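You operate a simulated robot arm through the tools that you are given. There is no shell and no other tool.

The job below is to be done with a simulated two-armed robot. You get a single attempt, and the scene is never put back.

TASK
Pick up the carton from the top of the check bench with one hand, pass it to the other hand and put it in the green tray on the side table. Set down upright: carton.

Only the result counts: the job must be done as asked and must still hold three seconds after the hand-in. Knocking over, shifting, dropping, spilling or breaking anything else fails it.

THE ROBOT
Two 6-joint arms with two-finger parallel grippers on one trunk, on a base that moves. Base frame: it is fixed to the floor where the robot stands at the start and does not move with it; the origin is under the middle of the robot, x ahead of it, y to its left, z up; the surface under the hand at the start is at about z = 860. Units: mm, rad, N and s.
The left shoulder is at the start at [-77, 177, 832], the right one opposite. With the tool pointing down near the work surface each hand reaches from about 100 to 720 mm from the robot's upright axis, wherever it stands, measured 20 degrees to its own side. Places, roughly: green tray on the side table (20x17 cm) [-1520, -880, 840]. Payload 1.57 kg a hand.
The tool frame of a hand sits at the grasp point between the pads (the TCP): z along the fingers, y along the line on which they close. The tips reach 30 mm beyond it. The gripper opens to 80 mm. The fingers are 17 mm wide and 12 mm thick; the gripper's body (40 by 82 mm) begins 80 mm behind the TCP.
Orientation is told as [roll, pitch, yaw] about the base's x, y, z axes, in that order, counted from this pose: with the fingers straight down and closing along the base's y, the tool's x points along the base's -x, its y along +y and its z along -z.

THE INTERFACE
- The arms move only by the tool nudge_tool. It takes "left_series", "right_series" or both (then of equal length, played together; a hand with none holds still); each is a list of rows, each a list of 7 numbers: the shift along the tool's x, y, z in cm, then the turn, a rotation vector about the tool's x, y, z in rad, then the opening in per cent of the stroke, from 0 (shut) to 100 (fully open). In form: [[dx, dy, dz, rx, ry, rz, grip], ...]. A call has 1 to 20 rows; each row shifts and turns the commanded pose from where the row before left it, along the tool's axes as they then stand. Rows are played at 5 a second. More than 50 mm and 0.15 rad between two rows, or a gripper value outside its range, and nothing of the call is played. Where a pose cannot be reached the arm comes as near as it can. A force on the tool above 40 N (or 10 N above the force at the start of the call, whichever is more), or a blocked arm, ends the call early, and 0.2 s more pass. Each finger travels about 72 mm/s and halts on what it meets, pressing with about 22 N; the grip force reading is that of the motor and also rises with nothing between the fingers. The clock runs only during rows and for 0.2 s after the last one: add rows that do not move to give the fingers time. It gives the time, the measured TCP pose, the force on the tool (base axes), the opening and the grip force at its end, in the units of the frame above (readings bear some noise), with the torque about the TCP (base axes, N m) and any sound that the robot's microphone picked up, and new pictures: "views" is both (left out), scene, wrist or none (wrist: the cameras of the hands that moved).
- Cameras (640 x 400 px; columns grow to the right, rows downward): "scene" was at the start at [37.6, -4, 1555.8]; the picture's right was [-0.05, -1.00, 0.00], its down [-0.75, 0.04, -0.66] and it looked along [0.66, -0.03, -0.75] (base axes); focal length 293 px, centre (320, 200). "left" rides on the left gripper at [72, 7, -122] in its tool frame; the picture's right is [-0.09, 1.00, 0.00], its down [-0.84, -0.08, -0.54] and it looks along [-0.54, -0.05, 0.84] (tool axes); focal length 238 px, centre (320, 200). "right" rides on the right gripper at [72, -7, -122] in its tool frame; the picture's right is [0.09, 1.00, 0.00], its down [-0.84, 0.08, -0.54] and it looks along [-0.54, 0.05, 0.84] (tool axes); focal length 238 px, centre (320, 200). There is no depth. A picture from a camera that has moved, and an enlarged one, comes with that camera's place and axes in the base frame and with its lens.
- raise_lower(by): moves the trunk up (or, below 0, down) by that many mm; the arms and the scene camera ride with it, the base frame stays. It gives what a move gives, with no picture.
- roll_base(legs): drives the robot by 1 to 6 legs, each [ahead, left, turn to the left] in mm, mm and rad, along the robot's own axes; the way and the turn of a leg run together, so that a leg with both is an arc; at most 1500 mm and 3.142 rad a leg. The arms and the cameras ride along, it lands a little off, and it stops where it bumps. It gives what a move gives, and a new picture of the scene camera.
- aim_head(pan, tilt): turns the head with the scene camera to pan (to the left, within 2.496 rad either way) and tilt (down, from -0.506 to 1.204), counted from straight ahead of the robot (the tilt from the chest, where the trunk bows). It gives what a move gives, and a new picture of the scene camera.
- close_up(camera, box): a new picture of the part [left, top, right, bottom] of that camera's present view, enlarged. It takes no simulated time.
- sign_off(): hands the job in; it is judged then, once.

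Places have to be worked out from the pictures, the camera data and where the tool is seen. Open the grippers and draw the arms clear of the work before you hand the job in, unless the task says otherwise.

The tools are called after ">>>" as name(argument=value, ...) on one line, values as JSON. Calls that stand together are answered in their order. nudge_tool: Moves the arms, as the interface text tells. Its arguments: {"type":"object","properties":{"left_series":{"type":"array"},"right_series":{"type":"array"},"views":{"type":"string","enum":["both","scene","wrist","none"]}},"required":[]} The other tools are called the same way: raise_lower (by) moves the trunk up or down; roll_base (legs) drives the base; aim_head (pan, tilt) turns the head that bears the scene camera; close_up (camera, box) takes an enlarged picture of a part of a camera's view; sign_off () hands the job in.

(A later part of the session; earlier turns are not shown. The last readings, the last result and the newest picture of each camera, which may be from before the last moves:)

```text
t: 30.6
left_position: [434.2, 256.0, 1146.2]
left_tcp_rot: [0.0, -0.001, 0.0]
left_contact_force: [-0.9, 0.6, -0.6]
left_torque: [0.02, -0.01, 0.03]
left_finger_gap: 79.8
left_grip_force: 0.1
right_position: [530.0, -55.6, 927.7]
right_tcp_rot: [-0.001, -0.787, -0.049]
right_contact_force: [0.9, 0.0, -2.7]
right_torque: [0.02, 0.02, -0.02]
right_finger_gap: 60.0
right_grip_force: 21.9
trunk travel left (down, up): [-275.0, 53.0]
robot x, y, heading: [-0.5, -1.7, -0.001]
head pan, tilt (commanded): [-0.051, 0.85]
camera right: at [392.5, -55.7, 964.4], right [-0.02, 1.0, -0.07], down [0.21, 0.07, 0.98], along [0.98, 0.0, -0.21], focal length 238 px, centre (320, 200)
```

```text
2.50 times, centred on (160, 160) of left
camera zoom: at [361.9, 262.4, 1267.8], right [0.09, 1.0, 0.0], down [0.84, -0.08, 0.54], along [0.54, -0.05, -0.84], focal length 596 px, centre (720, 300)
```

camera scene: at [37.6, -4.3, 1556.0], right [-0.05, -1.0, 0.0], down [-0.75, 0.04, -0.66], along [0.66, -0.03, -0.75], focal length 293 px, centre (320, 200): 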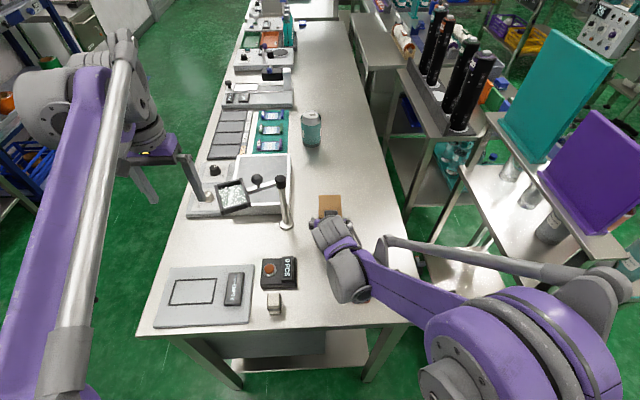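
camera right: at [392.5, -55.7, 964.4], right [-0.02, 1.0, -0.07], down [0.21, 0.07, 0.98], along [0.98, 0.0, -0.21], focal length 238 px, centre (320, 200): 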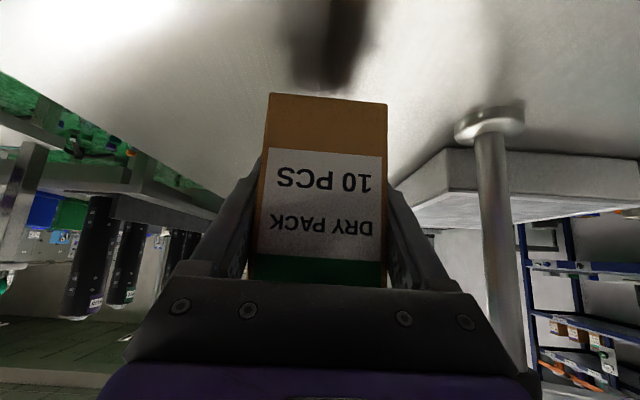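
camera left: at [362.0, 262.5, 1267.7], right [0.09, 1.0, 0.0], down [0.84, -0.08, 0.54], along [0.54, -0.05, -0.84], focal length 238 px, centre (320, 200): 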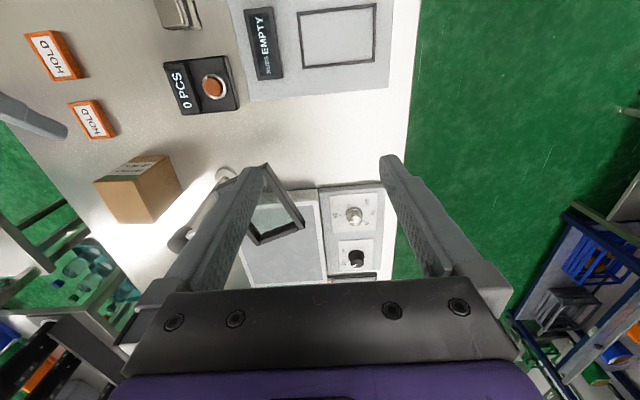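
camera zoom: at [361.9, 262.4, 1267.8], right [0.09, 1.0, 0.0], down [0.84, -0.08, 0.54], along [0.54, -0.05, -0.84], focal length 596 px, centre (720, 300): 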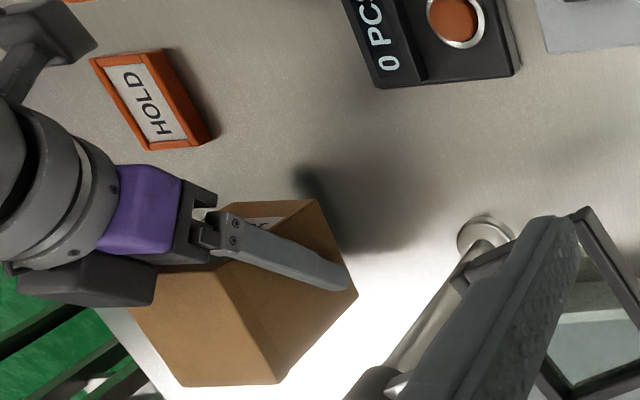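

No slip this time: the load is about -2.7 N and the face sits in the same place in the view. I'll keep raising slowly and move back toward me, while the idle left hand turns its yaw by -90° for a top grip with its camera on the left.

>>> nudge_tool(left_series=[[0, 0, 0, 0, 0, 0.0785, 100], [0, 0, 0, 0, 0, 0.0785, 100], [0, 0, 0, 0, 0, 0.0785, 100], [0, 0, 0, 0, 0, 0.0785, 100], [0, 0, 0, 0, 0, 0.0785, 100], [0, 0, 0, 0, 0, 0.0785, 100], [0, 0, 0, 0, 0, 0.0785, 100], [0, 0, 0, 0, 0, 0.0785, 100], [0, 0, 0, 0, 0, 0.0785, 100], [0, 0, 0, 0, 0, 0.0785, 100], [0, 0, 0, 0, 0, 0.0785, 100], [0, 0, 0, 0, 0, 0.0785, 100], [0, 0, 0, 0, 0, 0.0785, 100], [0, 0, 0, 0, 0, 0.0785, 100], [0, 0, 0, 0, 0, 0.0785, 100], [0, 0, 0, 0, 0, 0.0785, 100], [0, 0, 0, 0, 0, 0.0785, 100], [0, 0, 0, 0, 0, 0.0785, 100], [0, 0, 0, 0, 0, 0.0785, 100], [0, 0, 0, 0, 0, 0.0785, 100]], right_series=[[-0.186, -0.012, -0.522, 0, 0, 0, 0], [-0.186, -0.012, -0.522, 0, 0, 0, 0], [-0.186, -0.012, -0.522, 0, 0, 0, 0], [-0.186, -0.012, -0.522, 0, 0, 0, 0], [-0.186, -0.012, -0.522, 0, 0, 0, 0], [-0.186, -0.012, -0.522, 0, 0, 0, 0], [-0.186, -0.012, -0.522, 0, 0, 0, 0], [-0.186, -0.012, -0.522, 0, 0, 0, 0], [-0.186, -0.012, -0.522, 0, 0, 0, 0], [-0.186, -0.012, -0.522, 0, 0, 0, 0], [-0.186, -0.012, -0.522, 0, 0, 0, 0], [-0.186, -0.012, -0.522, 0, 0, 0, 0], [-0.186, -0.012, -0.522, 0, 0, 0, 0], [-0.186, -0.012, -0.522, 0, 0, 0, 0], [-0.186, -0.012, -0.522, 0, 0, 0, 0], [-0.186, -0.012, -0.522, 0, 0, 0, 0], [-0.186, -0.012, -0.522, 0, 0, 0, 0], [-0.186, -0.012, -0.522, 0, 0, 0, 0], [-0.186, -0.012, -0.522, 0, 0, 0, 0], [-0.186, -0.012, -0.522, 0, 0, 0, 0]], views="both")

```text
t: 34.8
left_position: [434.1, 258.8, 1145.2]
left_tcp_rot: [-0.001, 0.001, -1.572]
left_contact_force: [-0.2, 0.6, 0.7]
left_torque: [0.0, 0.02, -0.02]
left_finger_gap: 80.1
left_grip_force: 0.1
right_position: [483.3, -55.9, 1028.7]
right_tcp_rot: [-0.001, -0.787, -0.048]
right_contact_force: [0.5, -1.2, -2.4]
right_torque: [-0.01, 0.0, 0.0]
right_finger_gap: 59.9
right_grip_force: 21.9
trunk travel left (down, up): [-275.0, 53.0]
robot x, y, heading: [-3.6, -2.3, 0.002]
head pan, tilt (commanded): [-0.051, 0.85]
camera scene: at [37.8, -4.3, 1556.0], right [-0.05, -1.0, 0.0], down [-0.75, 0.04, -0.66], along [0.66, -0.03, -0.75], focal length 293 px, centre (320, 200)
camera right: at [346.5, -54.6, 1065.0], right [-0.02, 1.0, -0.07], down [0.21, 0.07, 0.98], along [0.98, 0.0, -0.21], focal length 238 px, centre (320, 200)
camera left: at [441.1, 329.0, 1266.7], right [1.0, -0.09, 0.0], down [-0.08, -0.84, 0.54], along [-0.05, -0.54, -0.84], focal length 238 px, centre (320, 200)
```

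scene: 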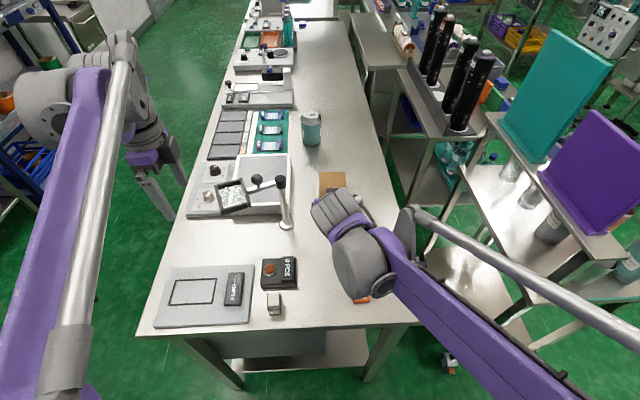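
right: 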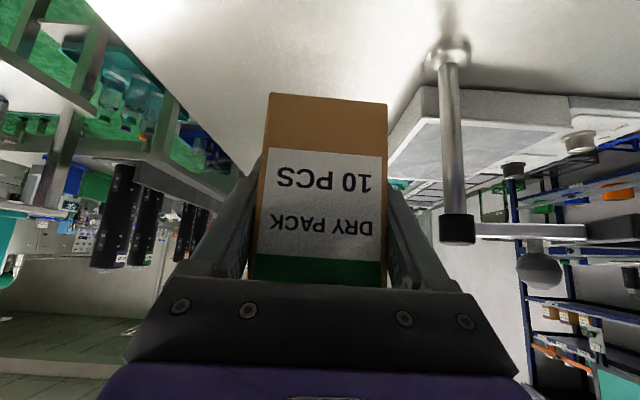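
left: 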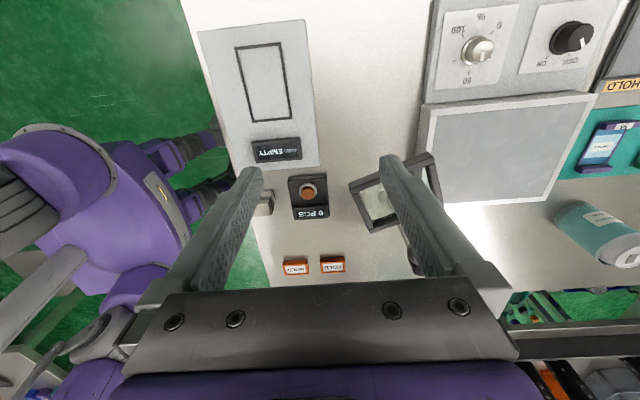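

The grip is unchanged and the left hand has turned as planned. I'll lift the right hand another 65 mm or so to handover height.

>>> nudge_tool(right_series=[[-0.186, -0.012, -0.522, 0, 0, 0, 0], [-0.186, -0.012, -0.522, 0, 0, 0, 0], [-0.186, -0.012, -0.522, 0, 0, 0, 0], [-0.186, -0.012, -0.522, 0, 0, 0, 0], [-0.186, -0.012, -0.522, 0, 0, 0, 0], [-0.186, -0.012, -0.522, 0, 0, 0, 0], [-0.186, -0.012, -0.522, 0, 0, 0, 0], [-0.186, -0.012, -0.522, 0, 0, 0, 0], [-0.186, -0.012, -0.522, 0, 0, 0, 0], [-0.186, -0.012, -0.522, 0, 0, 0, 0], [-0.186, -0.012, -0.522, 0, 0, 0, 0], [-0.186, -0.012, -0.522, 0, 0, 0, 0], [-0.186, -0.012, -0.522, 0, 0, 0, 0], [0, 0, 0, 0, 0, 0, 0]], views="none")

>>> nudge_tool(right_series=[[0, 0, 0, -0.0284, 0, -0.0282, 0], [0, 0, 0, -0.0425, 0, -0.0423, 0], [0, 0, 0, -0.0567, 0, -0.0564, 0], [0, 0, 0, -0.0567, 0, -0.0564, 0], [0, 0, 0, -0.0567, 0, -0.0564, 0], [0, 0, 0, -0.0567, 0, -0.0564, 0], [0, 0, 0, -0.0567, 0, -0.0564, 0], [0, 0, 0, -0.0567, 0, -0.0564, 0], [0, 0, 0, -0.0425, 0, -0.0423, 0], [0, 0, 0, -0.0284, 0, -0.0282, 0], [0, 0, 0, 0, 0, 0, 0]], views="both")

```text
t: 37.8
left_position: [434.7, 258.1, 1144.4]
left_tcp_rot: [0.002, 0.001, -1.57]
left_contact_force: [-0.4, 0.1, -0.1]
left_torque: [0.01, 0.0, 0.0]
left_finger_gap: 80.1
left_grip_force: 0.1
right_position: [452.3, -55.2, 1094.0]
right_tcp_rot: [0.0, -0.787, -0.048]
right_contact_force: [-0.3, 0.7, -2.1]
right_torque: [0.0, 0.03, 0.0]
right_finger_gap: 60.0
right_grip_force: 21.9
trunk travel left (down, up): [-275.0, 53.0]
robot x, y, heading: [-0.1, 3.0, 0.002]
head pan, tilt (commanded): [-0.051, 0.85]
```

```text
t: 40.2
left_position: [434.1, 256.2, 1144.1]
left_tcp_rot: [0.001, 0.0, -1.571]
left_contact_force: [0.0, -0.7, -0.1]
left_torque: [-0.03, -0.02, 0.01]
left_finger_gap: 80.0
left_grip_force: 0.0
right_position: [451.5, -55.8, 1095.7]
right_tcp_rot: [0.001, -0.787, 0.632]
right_contact_force: [-0.1, -0.1, -1.4]
right_torque: [-0.03, 0.01, -0.01]
right_finger_gap: 59.8
right_grip_force: 22.2
trunk travel left (down, up): [-275.0, 53.0]
robot x, y, heading: [-0.2, -0.1, -0.004]
head pan, tilt (commanded): [-0.051, 0.85]
camera scene: at [37.8, -4.2, 1556.0], right [-0.05, -1.0, 0.0], down [-0.75, 0.04, -0.66], along [0.66, -0.03, -0.75], focal length 293 px, centre (320, 200)
camera right: at [346.1, -141.6, 1130.2], right [-0.64, 0.76, -0.06], down [0.12, 0.18, 0.98], along [0.76, 0.62, -0.21], focal length 238 px, centre (320, 200)
```

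scene: 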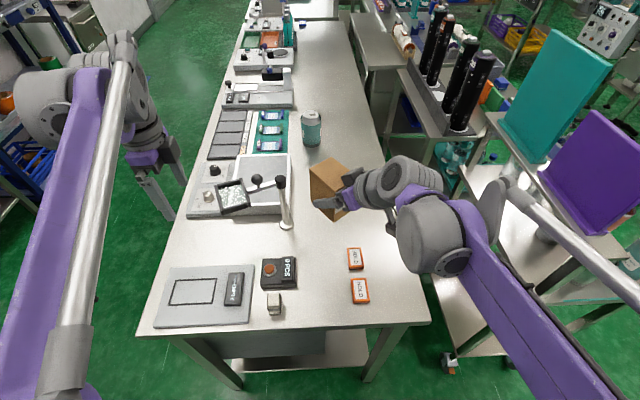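
right: 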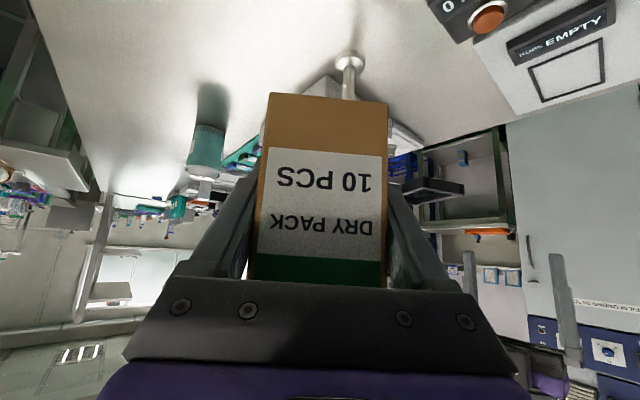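

The carton stays firm and the yaw is at 0.63. I'll finish turning to a yaw of about 1.571.

>>> nudge_tool(right_series=[[0, 0, 0, -0.0284, 0, -0.0282, 0], [0, 0, 0, -0.0425, 0, -0.0423, 0], [0, 0, 0, -0.0567, 0, -0.0564, 0], [0, 0, 0, -0.0567, 0, -0.0564, 0], [0, 0, 0, -0.0567, 0, -0.0564, 0], [0, 0, 0, -0.0567, 0, -0.0564, 0], [0, 0, 0, -0.0567, 0, -0.0564, 0], [0, 0, 0, -0.0567, 0, -0.0564, 0], [0, 0, 0, -0.0567, 0, -0.0564, 0], [0, 0, 0, -0.0567, 0, -0.0564, 0], [0, 0, 0, -0.0567, 0, -0.0564, 0], [0, 0, 0, -0.0496, 0, -0.0494, 0], [0, 0, 0, -0.0354, 0, -0.0352, 0], [0, 0, 0, 0, 0, 0, 0]], views="both")

>>> close_up(camera="scene", box=[260, 120, 460, 270])

>>> close_up(camera="left", box=[200, 200, 440, 400])

```text
t: 43.2
left_position: [434.8, 257.4, 1144.7]
left_tcp_rot: [-0.001, 0.001, -1.571]
left_contact_force: [0.3, 0.0, 0.1]
left_torque: [0.01, -0.02, 0.03]
left_finger_gap: 80.0
left_grip_force: 0.1
right_position: [452.3, -55.8, 1094.3]
right_tcp_rot: [0.004, -0.788, 1.571]
right_contact_force: [0.1, -0.2, -2.2]
right_torque: [0.01, 0.0, 0.02]
right_finger_gap: 59.6
right_grip_force: 22.2
trunk travel left (down, up): [-275.0, 53.0]
robot x, y, heading: [-1.6, 2.4, 0.004]
head pan, tilt (commanded): [-0.051, 0.85]
camera scene: at [37.7, -4.3, 1556.0], right [-0.05, -1.0, 0.0], down [-0.75, 0.04, -0.66], along [0.66, -0.03, -0.75], focal length 293 px, centre (320, 200)
camera right: at [459.6, -192.4, 1130.0], right [-1.0, -0.07, -0.06], down [-0.08, 0.21, 0.98], along [-0.05, 0.98, -0.21], focal length 238 px, centre (320, 200)
```

scene: 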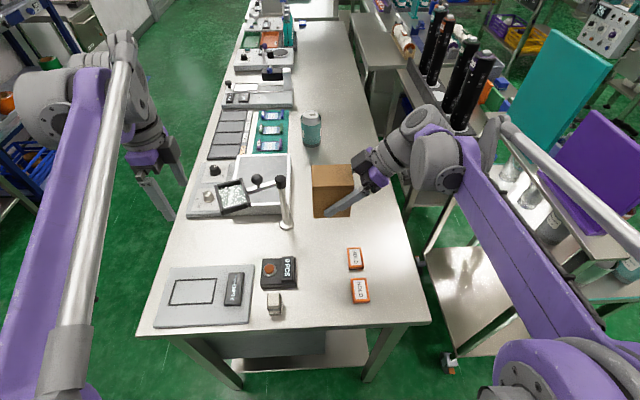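
right: 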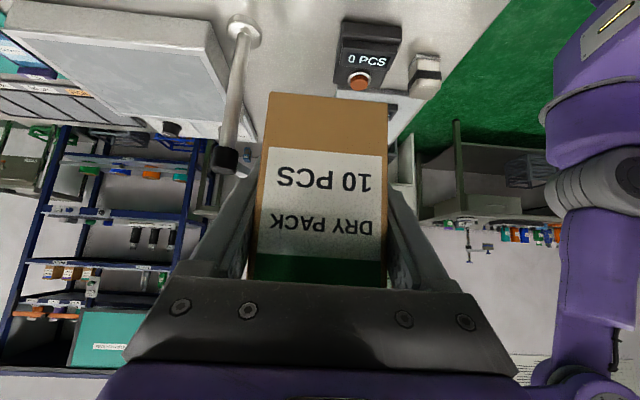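

```text
2.67 times, centred on (360, 195) of scene
camera zoom: at [37.7, -4.3, 1556.0], right [-0.05, -1.0, 0.0], down [-0.75, 0.04, -0.66], along [0.66, -0.03, -0.75], focal length 782 px, centre (213, 213)
```

zoom: 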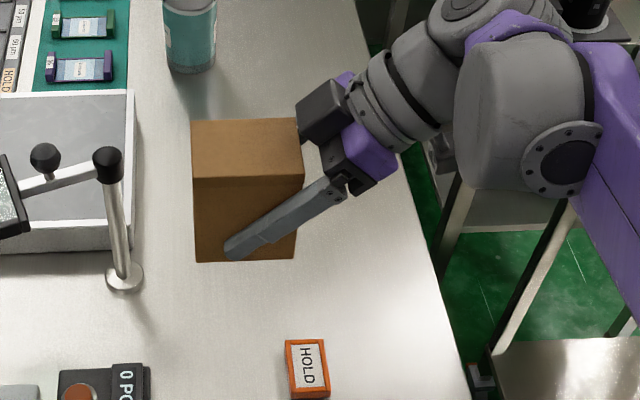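

```text
2.00 times, centred on (320, 300) of left
camera zoom: at [440.9, 329.1, 1266.7], right [1.0, -0.09, 0.0], down [-0.08, -0.84, 0.54], along [-0.05, -0.54, -0.84], focal length 477 px, centre (320, 0)
```

zoom: 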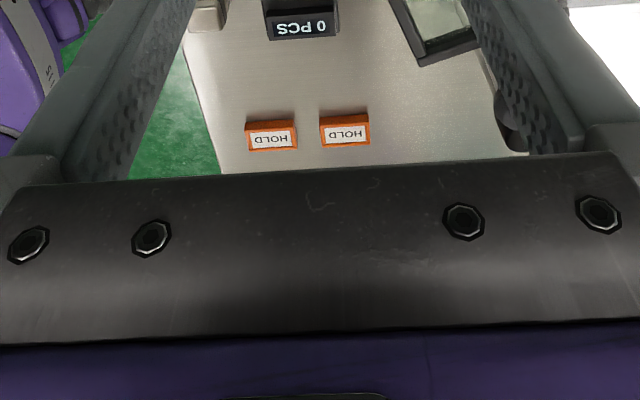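

The carton is now held from the right at 45°, and I estimate its centre at [452, -46], with the bottom at z 1054 and the top at z 1154. I'll raise the left hand and bring it over to hover above the carton's left half, at [452, -34, 1240].

>>> nudge_tool(left_series=[[0, 0, -3.2, 0, 0, 0, 100], [0, 0, -3.2, 0, 0, 0, 100], [0, 0, -3.2, 0, 0, 0, 100], [-3.6, 0.22, 0, 0, 0, 0, 100], [-3.6, 0.22, 0, 0, 0, 0, 100], [-3.6, 0.22, 0, 0, 0, 0, 100], [-3.6, 0.22, 0, 0, 0, 0, 100], [-3.6, 0.22, 0, 0, 0, 0, 100], [-3.6, 0.22, 0, 0, 0, 0, 100], [-3.0, 0.22, 0, 0, 0, 0, 100], [-2.5, 0.22, 0, 0, 0, 0, 100], [-2.0, 0.22, 0, 0, 0, 0, 100], [0, 0, 0, 0, 0, 0, 100]], views="both")

>>> close_up(camera="scene", box=[260, 100, 460, 250])

```text
t: 46.0
left_position: [454.2, -33.2, 1240.1]
left_tcp_rot: [0.0, 0.001, -1.571]
left_contact_force: [-0.3, 0.6, 0.0]
left_torque: [0.0, -0.02, -0.03]
left_finger_gap: 80.0
left_grip_force: 0.0
right_position: [451.8, -55.2, 1094.5]
right_tcp_rot: [0.001, -0.787, 1.567]
right_contact_force: [0.5, -0.2, -1.5]
right_torque: [-0.05, 0.0, -0.02]
right_finger_gap: 60.1
right_grip_force: 21.4
trunk travel left (down, up): [-275.0, 53.0]
robot x, y, heading: [2.4, 1.7, -0.0]
head pan, tilt (commanded): [-0.051, 0.85]
camera scene: at [37.4, -3.7, 1556.0], right [-0.05, -1.0, 0.0], down [-0.75, 0.04, -0.66], along [0.66, -0.03, -0.75], focal length 293 px, centre (320, 200)
camera left: at [460.3, 38.4, 1362.7], right [1.0, -0.09, 0.0], down [-0.08, -0.84, 0.54], along [-0.05, -0.54, -0.84], focal length 238 px, centre (320, 200)
```

scene: 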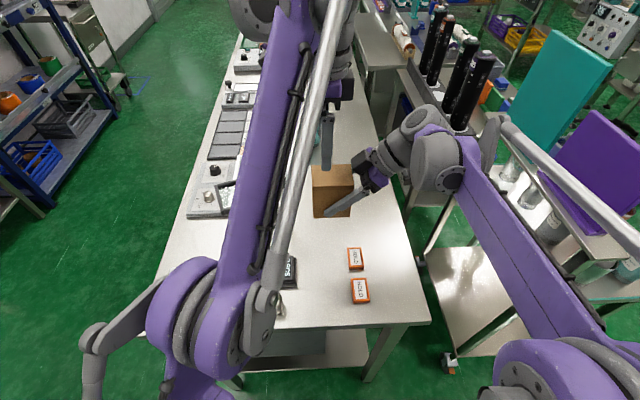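
left: 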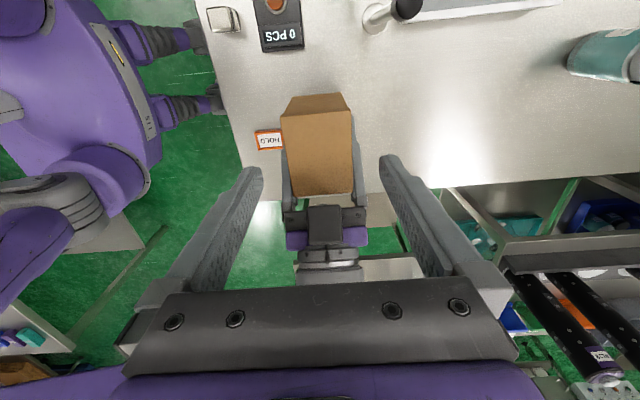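

```text
2.67 times, centred on (360, 175) of scene
camera zoom: at [37.4, -3.7, 1556.0], right [-0.05, -1.0, 0.0], down [-0.75, 0.04, -0.66], along [0.66, -0.03, -0.75], focal length 782 px, centre (213, 267)
```

zoom: 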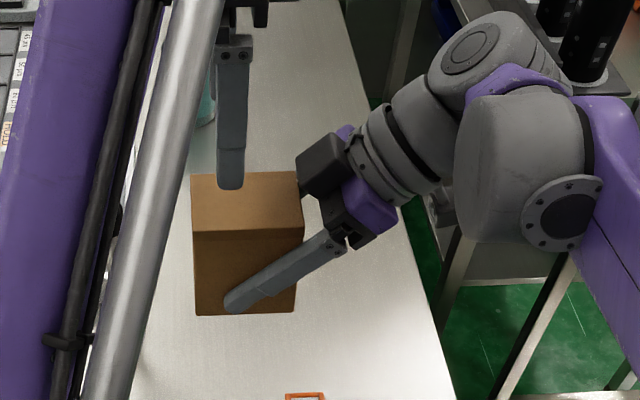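

The left view confirms the carton's top is centred at x ≈ 452, with its left edge at y ≈ -7, between the open left fingers. I'll descend 109 mm with a -2 mm correction in x.

>>> nudge_tool(left_series=[[0, -0.19, 2.0, 0, 0, 0, 100], [0, 0, 2.0, 0, 0, 0, 100], [0, 0, 2.0, 0, 0, 0, 100], [0, 0, 2.0, 0, 0, 0, 100], [0, 0, 1.5, 0, 0, 0, 100], [0, 0, 1.4, 0, 0, 0, 100], [0, 0, 0, 0, 0, 0, 100]], views="both")

>>> close_up(camera="scene", box=[260, 100, 460, 250])

>>> close_up(camera="right", box=[200, 60, 440, 300])

```text
t: 47.6
left_position: [452.5, -33.9, 1130.8]
left_tcp_rot: [-0.001, 0.001, -1.57]
left_contact_force: [-0.6, -0.1, 1.0]
left_torque: [-0.01, 0.02, -0.01]
left_finger_gap: 79.8
left_grip_force: 0.0
right_position: [451.1, -55.7, 1094.3]
right_tcp_rot: [0.003, -0.791, 1.57]
right_contact_force: [-0.2, -0.5, -1.6]
right_torque: [0.01, 0.01, 0.01]
right_finger_gap: 60.0
right_grip_force: 21.9
trunk travel left (down, up): [-275.0, 53.0]
robot x, y, heading: [2.9, -0.1, 0.002]
head pan, tilt (commanded): [-0.051, 0.85]
camera scene: at [37.9, -4.3, 1556.0], right [-0.05, -1.0, 0.0], down [-0.75, 0.04, -0.66], along [0.66, -0.03, -0.75], focal length 293 px, centre (320, 200)
camera left: at [458.3, 37.9, 1252.6], right [1.0, -0.09, 0.0], down [-0.08, -0.84, 0.54], along [-0.05, -0.54, -0.84], focal length 238 px, centre (320, 200)
```

scene: 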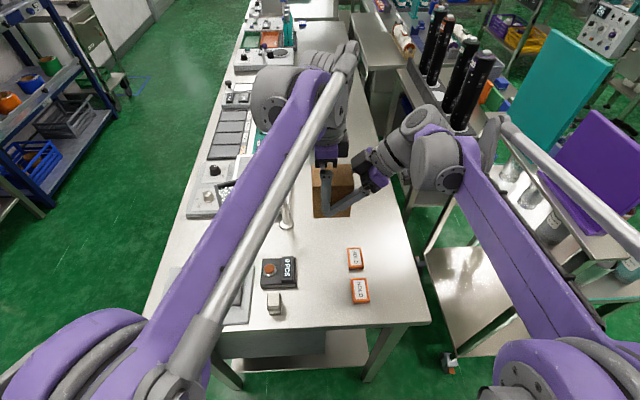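
left: 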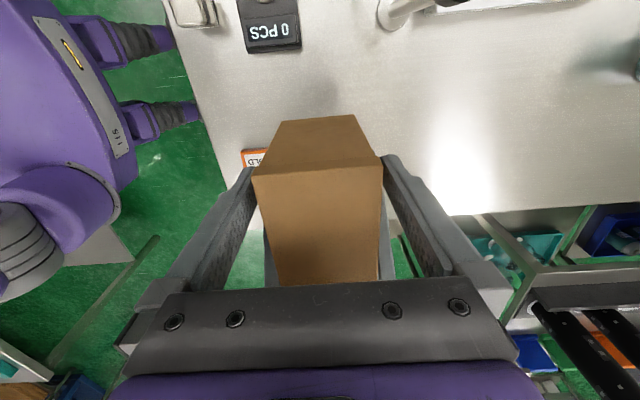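

```text
2.67 times, centred on (360, 175) of scene
camera zoom: at [37.9, -4.3, 1556.0], right [-0.05, -1.0, 0.0], down [-0.75, 0.04, -0.66], along [0.66, -0.03, -0.75], focal length 782 px, centre (213, 267)
```

zoom: 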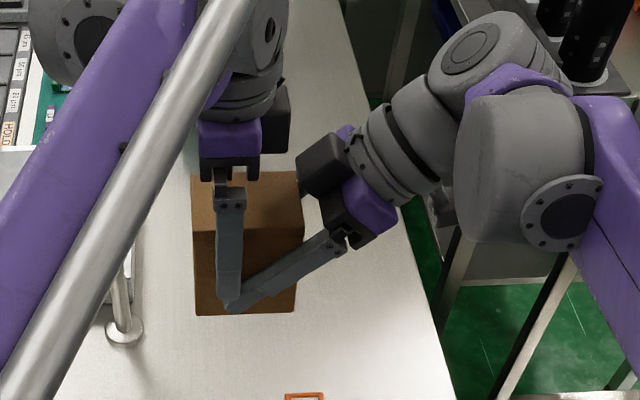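

```text
1.67 times, centred on (320, 180) of right
camera zoom: at [459.6, -192.5, 1129.9], right [-1.0, -0.07, -0.06], down [-0.08, 0.21, 0.98], along [-0.05, 0.98, -0.21], focal length 397 px, centre (320, 233)
```

zoom: 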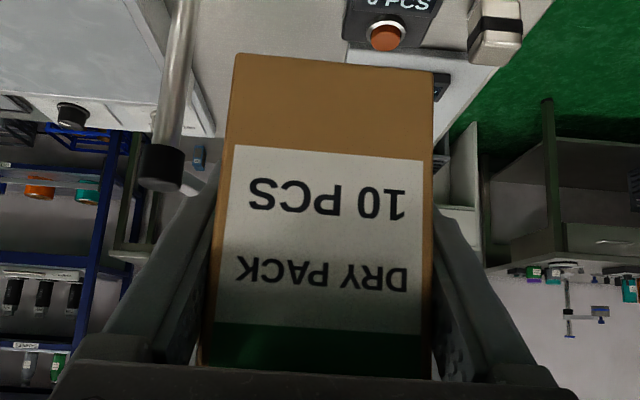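

The left fingers straddle the carton's top with no contact force. Before closing, I'll zoom in on where the left fingertip passes the right finger to make sure they won't overlap.

>>> close_up(camera="scene", box=[310, 160, 370, 220])

>>> close_up(camera="left", box=[220, 100, 420, 300])

```text
6.67 times, centred on (340, 190) of scene
camera zoom: at [37.9, -4.3, 1556.0], right [-0.05, -1.0, 0.0], down [-0.75, 0.04, -0.66], along [0.66, -0.03, -0.75], focal length 1954 px, centre (187, 267)
```

zoom: 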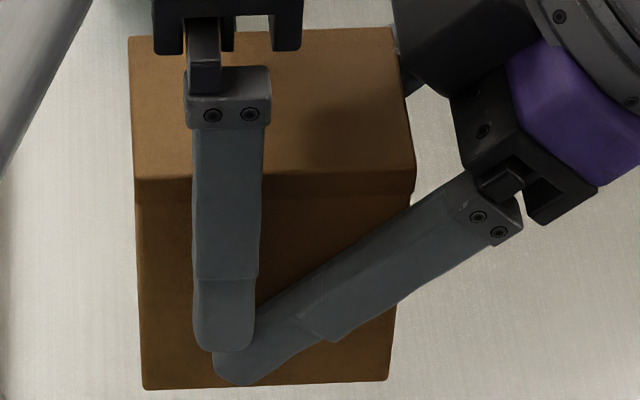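

```text
2.00 times, centred on (320, 200) of left
camera zoom: at [458.3, 37.9, 1252.6], right [1.0, -0.09, 0.0], down [-0.08, -0.84, 0.54], along [-0.05, -0.54, -0.84], focal length 477 px, centre (320, 200)
```

zoom: 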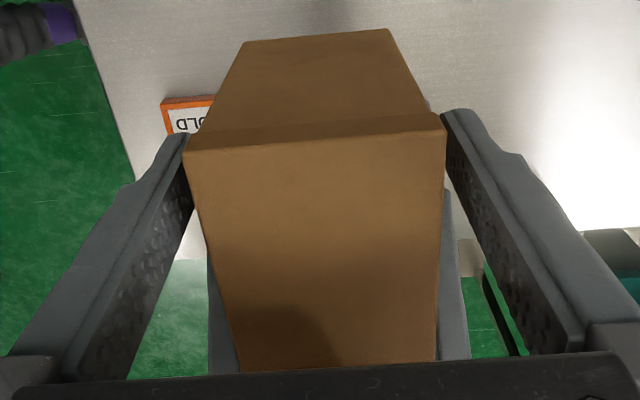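

After closing, the tips would overlap by about 2 mm. I'll raise the left hand 7 mm and shift it 4 mm left for clearance, then look again.

>>> nudge_tool(left_series=[[0.2, 0, -0.35, 0, 0, 0, 100], [0.2, 0, -0.35, 0, 0, 0, 100], [0, 0, 0, 0, 0, 0, 100]], views="none")

>>> close_up(camera="scene", box=[310, 160, 370, 220])

```text
t: 48.4
left_position: [453.2, -30.9, 1139.7]
left_tcp_rot: [-0.001, -0.001, -1.57]
left_contact_force: [0.2, 0.2, -0.4]
left_torque: [0.02, -0.02, 0.01]
left_finger_gap: 80.0
left_grip_force: 0.0
right_position: [452.7, -56.1, 1094.2]
right_tcp_rot: [0.003, -0.789, 1.571]
right_contact_force: [0.0, 0.3, -1.7]
right_torque: [0.01, -0.03, 0.03]
right_finger_gap: 59.7
right_grip_force: 22.7
trunk travel left (down, up): [-275.0, 53.0]
robot x, y, heading: [2.6, 2.2, -0.0]
head pan, tilt (commanded): [-0.051, 0.85]
```

```text
6.67 times, centred on (340, 190) of scene
camera zoom: at [37.9, -4.3, 1556.0], right [-0.05, -1.0, 0.0], down [-0.75, 0.04, -0.66], along [0.66, -0.03, -0.75], focal length 1954 px, centre (187, 267)
```

zoom: 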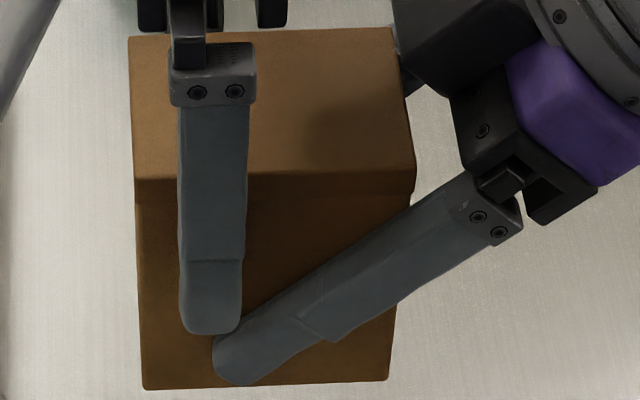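

There's now a clear gap of about 4–5 mm after closing. I'm closing the left gripper on the carton while the right holds.

>>> nudge_tool(left_series=[[0, 0, 0, 0, 0, 0, 0], [0, 0, 0, 0, 0, 0, 0], [0, 0, 0, 0, 0, 0, 0], [0, 0, 0, 0, 0, 0, 0], [0, 0, 0, 0, 0, 0, 0]], views="wrist")

>>> close_up(camera="scene", box=[310, 160, 370, 220])

```text
t: 49.6
left_position: [451.7, -29.4, 1138.7]
left_tcp_rot: [0.001, -0.002, -1.569]
left_contact_force: [1.1, 0.3, 2.6]
left_torque: [-0.06, 0.17, 0.03]
left_finger_gap: 59.7
left_grip_force: 21.9
right_position: [452.5, -55.2, 1095.1]
right_tcp_rot: [0.004, -0.79, 1.57]
right_contact_force: [-1.5, -0.2, -2.4]
right_torque: [0.0, -0.27, -0.04]
right_finger_gap: 60.1
right_grip_force: 22.2
trunk travel left (down, up): [-275.0, 53.0]
robot x, y, heading: [6.5, 0.2, 0.001]
head pan, tilt (commanded): [-0.051, 0.85]
camera left: at [458.7, 41.8, 1260.4], right [1.0, -0.09, 0.0], down [-0.08, -0.84, 0.54], along [-0.05, -0.54, -0.84], focal length 238 px, centre (320, 200)
```

left: 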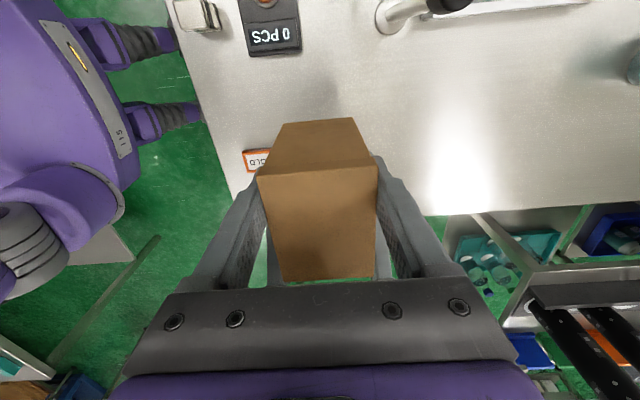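

```text
6.67 times, centred on (340, 190) of scene
camera zoom: at [37.9, -4.3, 1556.0], right [-0.05, -1.0, 0.0], down [-0.75, 0.04, -0.66], along [0.66, -0.03, -0.75], focal length 1954 px, centre (187, 267)
```

zoom: 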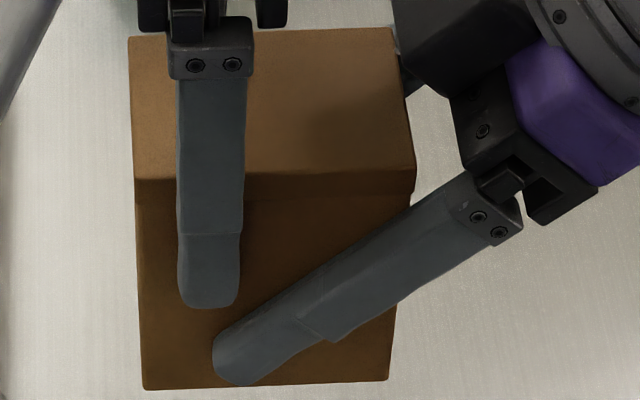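

Both hands now hold the carton, and the left reads a 59.7 mm gap and 21.9 N. I'll open the right gripper without moving the arms, then check that the left keeps the load.

>>> nudge_tool(left_series=[[0, 0, 0, 0, 0, 0, 0], [0, 0, 0, 0, 0, 0, 0], [0, 0, 0, 0, 0, 0, 0], [0, 0, 0, 0, 0, 0, 0]], right_series=[[0, 0, 0, 0, 0, 0, 100], [0, 0, 0, 0, 0, 0, 100], [0, 0, 0, 0, 0, 0, 100], [0, 0, 0, 0, 0, 0, 100]], views="wrist")

>>> close_up(camera="scene", box=[310, 160, 370, 220])

```text
t: 50.6
left_position: [452.8, -29.8, 1138.1]
left_tcp_rot: [0.0, -0.001, -1.571]
left_contact_force: [-0.2, -0.2, 0.0]
left_torque: [0.07, 0.01, -0.01]
left_finger_gap: 59.6
left_grip_force: 21.8
right_position: [451.9, -55.3, 1094.4]
right_tcp_rot: [0.002, -0.788, 1.568]
right_contact_force: [-0.3, -0.2, 0.4]
right_torque: [0.0, -0.01, 0.0]
right_finger_gap: 80.2
right_grip_force: 0.0
trunk travel left (down, up): [-275.0, 53.0]
robot x, y, heading: [-0.4, -0.5, -0.002]
head pan, tilt (commanded): [-0.051, 0.85]
camera right: at [459.6, -192.5, 1129.9], right [-1.0, -0.07, -0.06], down [-0.08, 0.21, 0.98], along [-0.05, 0.98, -0.21], focal length 238 px, centre (320, 200)
camera left: at [458.7, 41.8, 1260.4], right [1.0, -0.09, 0.0], down [-0.08, -0.84, 0.54], along [-0.05, -0.54, -0.84], focal length 238 px, centre (320, 200)
```

right: 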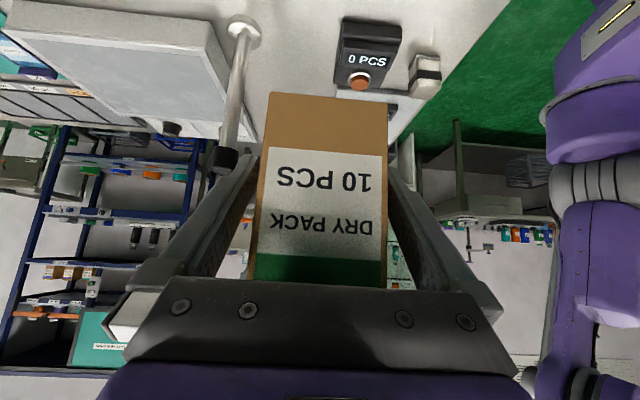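
left: 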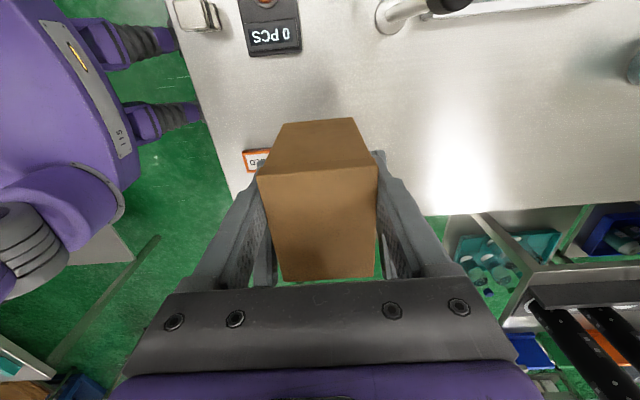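

```text
6.67 times, centred on (340, 190) of scene
camera zoom: at [37.9, -4.3, 1556.0], right [-0.05, -1.0, 0.0], down [-0.75, 0.04, -0.66], along [0.66, -0.03, -0.75], focal length 1954 px, centre (187, 267)
```

zoom: 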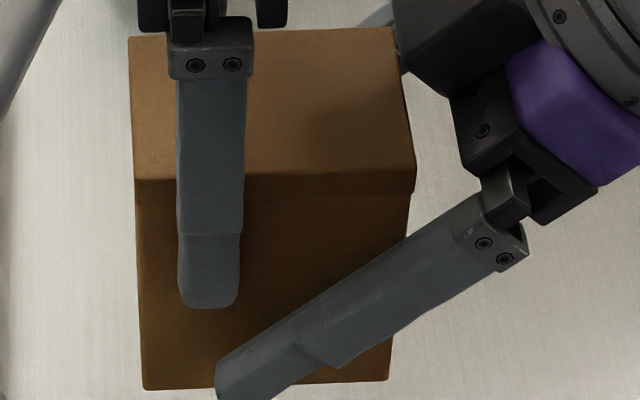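

The left hand alone holds the carton and nothing has moved. I'll withdraw the right hand along its own axis, up and to the right, by 140 mm.

>>> nudge_tool(right_series=[[0, 0, -1.0, 0, 0, 0, 100], [0, 0, -1.5, 0, 0, 0, 100], [0, 0, -2.0, 0, 0, 0, 100], [0, 0, -2.5, 0, 0, 0, 100], [0, 0, -2.5, 0, 0, 0, 100], [0, 0, -2.5, 0, 0, 0, 100], [0, 0, -2.0, 0, 0, 0, 100], [0, 0, 0, 0, 0, 0, 100]], views="both")

>>> close_up(camera="scene", box=[280, 130, 400, 250])

```text
t: 52.4
left_position: [452.0, -29.6, 1138.7]
left_tcp_rot: [0.0, 0.0, -1.57]
left_contact_force: [0.2, 0.0, 0.3]
left_torque: [0.06, 0.03, -0.01]
left_finger_gap: 59.9
left_grip_force: 21.7
right_position: [453.0, -155.7, 1193.8]
right_tcp_rot: [0.003, -0.788, 1.569]
right_contact_force: [-0.1, -0.3, -0.4]
right_torque: [0.0, 0.01, -0.01]
right_finger_gap: 79.8
right_grip_force: 0.1
trunk travel left (down, up): [-275.0, 53.0]
robot x, y, heading: [0.4, -0.9, -0.004]
head pan, tilt (commanded): [-0.051, 0.85]
camera scene: at [37.8, -4.0, 1556.0], right [-0.05, -1.0, 0.0], down [-0.75, 0.04, -0.66], along [0.66, -0.03, -0.75], focal length 293 px, centre (320, 200)
camera right: at [460.3, -292.5, 1228.5], right [-1.0, -0.07, -0.06], down [-0.08, 0.21, 0.98], along [-0.05, 0.98, -0.21], focal length 238 px, centre (320, 200)
```

scene: 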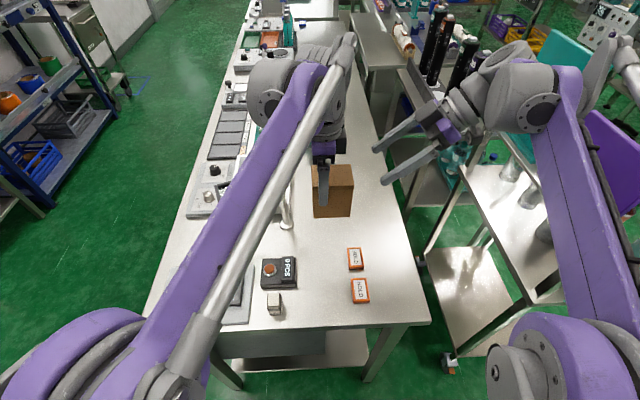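
right: 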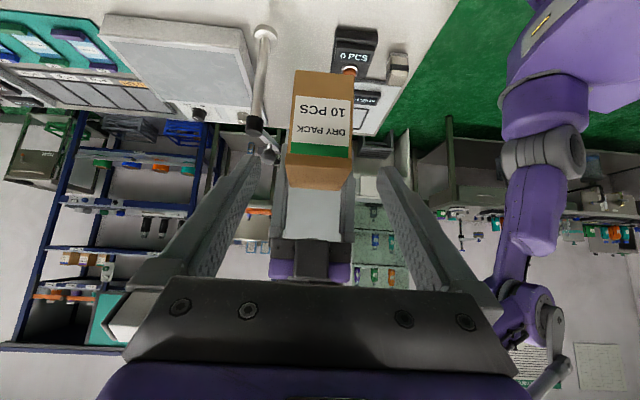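

```text
3.33 times, centred on (340, 190) of scene
camera zoom: at [37.8, -4.0, 1556.0], right [-0.05, -1.0, 0.0], down [-0.75, 0.04, -0.66], along [0.66, -0.03, -0.75], focal length 977 px, centre (253, 233)
```

zoom: 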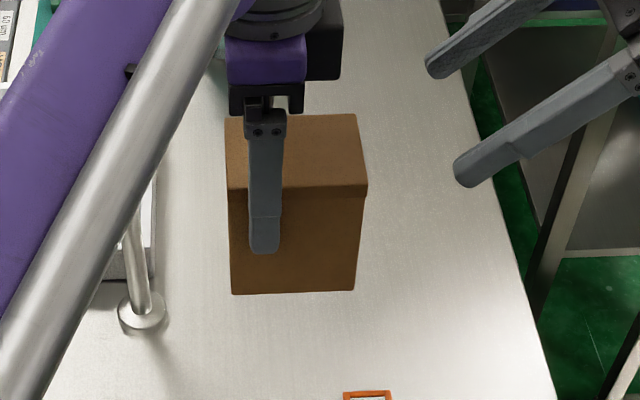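

The handover is done and the left hand holds the carton alone and steady. Next I'll tuck the right arm for the drive: move it right and back, undo its yaw, then its tilt.

>>> nudge_tool(right_series=[[2.1, 2.5, -2.1, 0, 0, 0, 100], [2.1, 2.5, -2.1, 0, 0, 0, 100], [2.1, 2.5, -2.1, 0, 0, 0, 100], [2.1, 2.5, -2.1, 0, 0, 0, 100], [0, 0, 0, 0.0922, 0, 0.0917, 100], [0, 0, 0, 0.0922, 0, 0.0917, 100], [0, 0, 0, 0.0922, 0, 0.0917, 100], [0, 0, 0, 0.0922, 0, 0.0917, 100], [0, 0, 0, 0.0922, 0, 0.0917, 100], [0, 0, 0, 0.0922, 0, 0.0917, 100], [0, 0, 0, 0.0922, 0, 0.0917, 100], [0, 0, 0, 0.0922, 0, 0.0917, 100], [0, 0, 0, 0.0922, 0, 0.0917, 100], [0, 0, 0, 0.0922, 0, 0.0917, 100], [0, 0, 0, 0.0922, 0, 0.0917, 100], [0, 0, 0, 0.0922, 0, 0.0917, 100], [0, 0, 0, 0, 0, 0, 100]], views="scene")

>>> nudge_tool(right_series=[[0, 0, 0, 0, 0.131, 0, 100], [0, 0, 0, 0, 0.131, 0, 100], [0, 0, 0, 0, 0.131, 0, 100], [0, 0, 0, 0, 0.131, 0, 100], [0, 0, 0, 0, 0.131, 0, 100], [0, 0, 0, 0, 0.131, 0, 100], [0, 0, 0, 0, 0, 0, 100]], views="both")

```text
t: 56.0
left_position: [453.1, -30.1, 1138.9]
left_tcp_rot: [0.001, 0.001, -1.57]
left_contact_force: [0.1, 0.2, -0.2]
left_torque: [0.06, 0.02, -0.02]
left_finger_gap: 59.9
left_grip_force: 22.1
right_position: [352.2, -273.7, 1193.4]
right_tcp_rot: [0.001, -0.788, 0.012]
right_contact_force: [-0.3, 1.0, 0.8]
right_torque: [0.01, -0.02, 0.01]
right_finger_gap: 79.9
right_grip_force: 0.1
trunk travel left (down, up): [-275.0, 53.0]
robot x, y, heading: [-1.1, 5.0, 0.001]
head pan, tilt (commanded): [-0.051, 0.85]
camera scene: at [38.1, -4.4, 1556.0], right [-0.05, -1.0, 0.0], down [-0.75, 0.04, -0.66], along [0.66, -0.03, -0.75], focal length 293 px, centre (320, 200)
```

scene: 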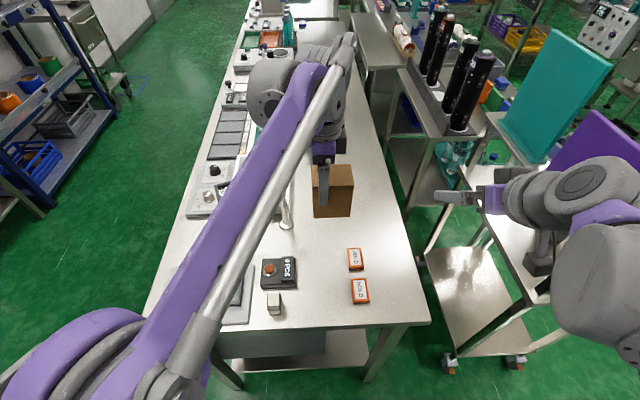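

```text
t: 57.6
left_position: [450.9, -29.6, 1137.2]
left_tcp_rot: [-0.001, 0.0, -1.571]
left_contact_force: [-0.5, 0.3, -0.5]
left_torque: [0.03, 0.01, 0.03]
left_finger_gap: 59.5
left_grip_force: 21.9
right_position: [352.6, -274.4, 1193.4]
right_tcp_rot: [0.0, 0.001, 0.012]
right_contact_force: [0.8, -0.3, -0.9]
right_torque: [0.0, -0.03, 0.0]
right_finger_gap: 80.2
right_grip_force: 0.1
trunk travel left (down, up): [-275.0, 53.0]
robot x, y, heading: [1.5, 1.9, -0.001]
head pan, tilt (commanded): [-0.051, 0.85]
camera scene: at [37.1, -4.1, 1556.0], right [-0.05, -1.0, 0.0], down [-0.75, 0.04, -0.66], along [0.66, -0.03, -0.75], focal length 293 px, centre (320, 200)
camera right: at [281.0, -280.4, 1315.9], right [-0.1, 0.99, 0.0], down [0.84, 0.09, 0.54], along [0.54, 0.06, -0.84], focal length 238 px, centre (320, 200)
```

scene: 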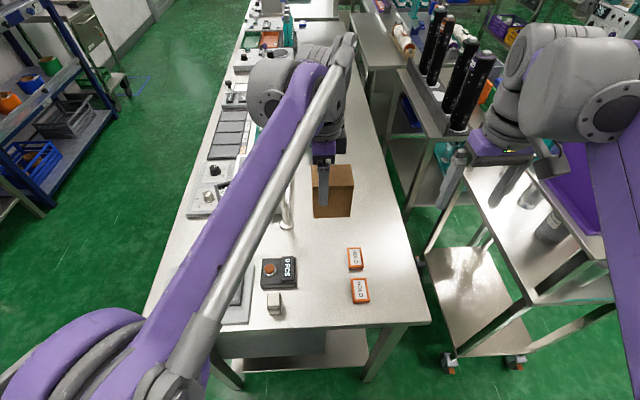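
right: 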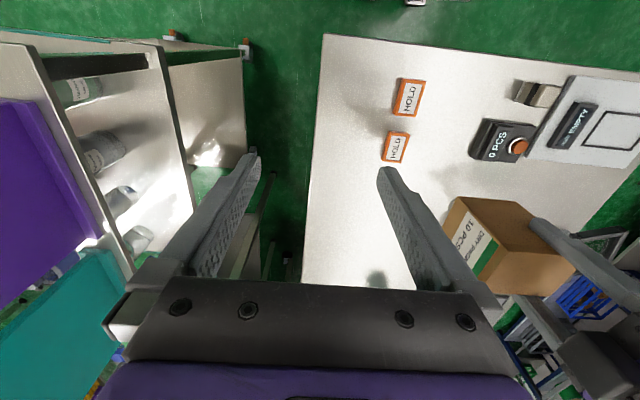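

The right arm is tucked and the carton is steady in the left hand. I'll first drive straight back a short way from the bench, then check the grip.

>>> roll_base(legs=[[-300, 0, 0]])

>>> close_up(camera="left", box=[200, 80, 440, 300])

```text
t: 59.6
left_position: [153.4, -28.1, 1138.8]
left_tcp_rot: [0.001, 0.001, -1.57]
left_contact_force: [0.3, 0.3, 0.2]
left_torque: [0.04, -0.02, -0.03]
left_finger_gap: 59.8
left_grip_force: 22.2
right_position: [53.9, -272.8, 1192.9]
right_tcp_rot: [0.001, -0.001, 0.015]
right_contact_force: [0.0, 0.4, 0.0]
right_torque: [-0.04, -0.02, 0.03]
right_finger_gap: 80.1
right_grip_force: 0.0
trunk travel left (down, up): [-275.0, 53.0]
robot x, y, heading: [-300.6, -1.8, 0.003]
head pan, tilt (commanded): [-0.051, 0.85]
camera scene: at [-262.1, -4.5, 1556.1], right [-0.05, -1.0, 0.0], down [-0.75, 0.04, -0.66], along [0.66, -0.03, -0.75], focal length 293 px, centre (320, 200)
```

scene: 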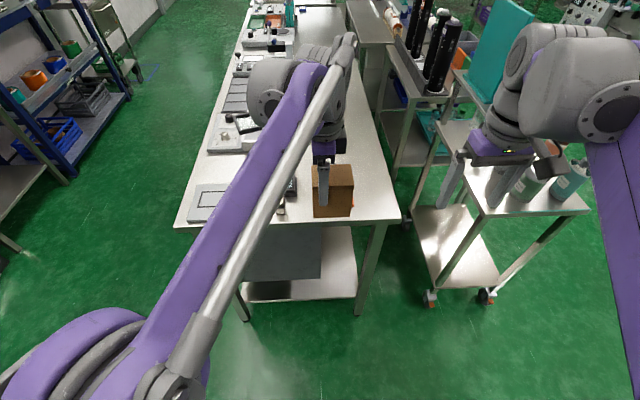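

```text
1.82 times, centred on (320, 190) of left
camera zoom: at [158.7, 42.4, 1260.5], right [1.0, -0.09, 0.0], down [-0.08, -0.84, 0.54], along [-0.05, -0.54, -0.84], focal length 433 px, centre (320, 218)
```

zoom: 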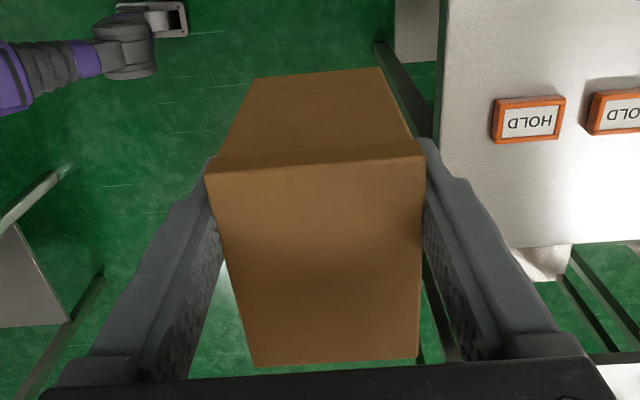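

The carton hasn't moved in the grip. I'll continue back along a lane shifted about 200 mm left, staying clear of the side table on my right.

>>> roll_base(legs=[[-400, 200, 0]])

>>> aim_head(pan=-2.2, tilt=0.6)

```text
t: 62.3
left_position: [-243.0, 169.4, 1137.6]
left_tcp_rot: [0.0, 0.0, -1.569]
left_contact_force: [-0.5, -1.1, -0.6]
left_torque: [0.05, 0.03, 0.01]
left_finger_gap: 59.7
left_grip_force: 22.2
right_position: [-342.9, -75.6, 1193.7]
right_tcp_rot: [0.002, -0.001, 0.014]
right_contact_force: [0.0, 0.2, -0.6]
right_torque: [0.0, -0.02, -0.04]
right_finger_gap: 80.2
right_grip_force: 0.1
trunk travel left (down, up): [-275.0, 53.0]
robot x, y, heading: [-693.3, 197.0, 0.002]
head pan, tilt (commanded): [-0.051, 0.85]
camera scene: at [-657.5, 193.9, 1556.1], right [-0.05, -1.0, 0.0], down [-0.75, 0.04, -0.66], along [0.66, -0.03, -0.75], focal length 293 px, centre (320, 200)
```

scene: 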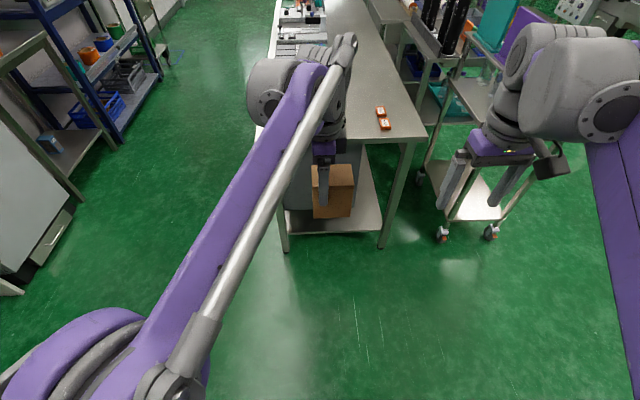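

```text
t: 64.4
left_position: [-241.9, 168.3, 1138.0]
left_tcp_rot: [-0.001, 0.001, -1.568]
left_contact_force: [-0.9, 0.7, -0.1]
left_torque: [0.02, -0.04, 0.0]
left_finger_gap: 59.7
left_grip_force: 22.1
right_position: [-342.4, -75.0, 1194.4]
right_tcp_rot: [-0.001, 0.001, 0.014]
right_contact_force: [0.7, 0.6, 0.1]
right_torque: [0.03, -0.01, -0.01]
right_finger_gap: 80.0
right_grip_force: 0.1
trunk travel left (down, up): [-275.0, 53.0]
robot x, y, heading: [-698.7, 196.3, -0.0]
head pan, tilt (commanded): [-2.201, 0.6]
camera scene: at [-787.6, 126.2, 1576.9], right [-0.81, 0.59, 0.0], down [0.33, 0.46, -0.83], along [-0.48, -0.67, -0.56], focal length 293 px, centre (320, 200)
```

scene: 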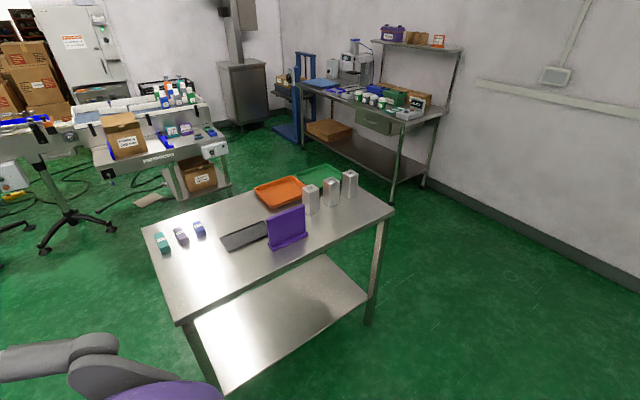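

Now I have a good view of the side table; the green tray sits behind the three white posts. I'll zoom in on that area.

>>> close_up(camera="scene", box=[230, 150, 410, 260])

>>> close_up(camera="left", box=[200, 80, 440, 300])

```text
3.56 times, centred on (320, 205) of scene
camera zoom: at [-787.6, 126.2, 1576.9], right [-0.81, 0.59, 0.0], down [0.33, 0.46, -0.83], along [-0.48, -0.67, -0.56], focal length 1042 px, centre (320, 182)
```

zoom: 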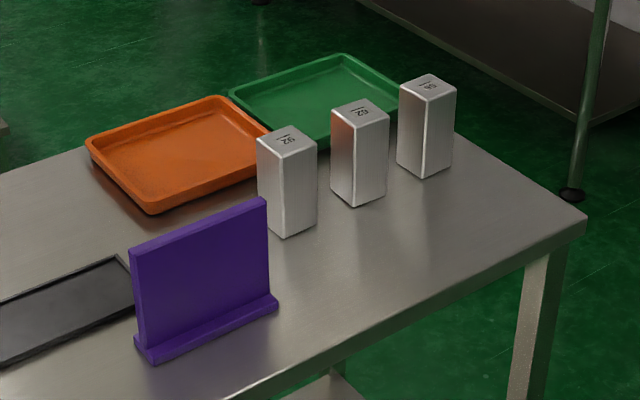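

```text
1.82 times, centred on (320, 190) of left
camera zoom: at [-236.7, 240.5, 1260.4], right [1.0, -0.09, 0.0], down [-0.08, -0.84, 0.54], along [-0.05, -0.54, -0.84], focal length 433 px, centre (320, 218)
```

zoom: 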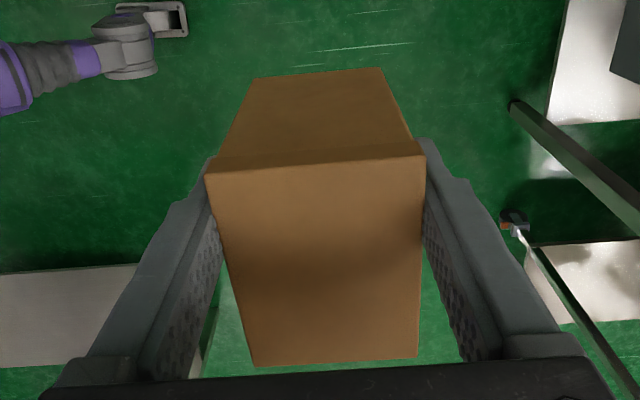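

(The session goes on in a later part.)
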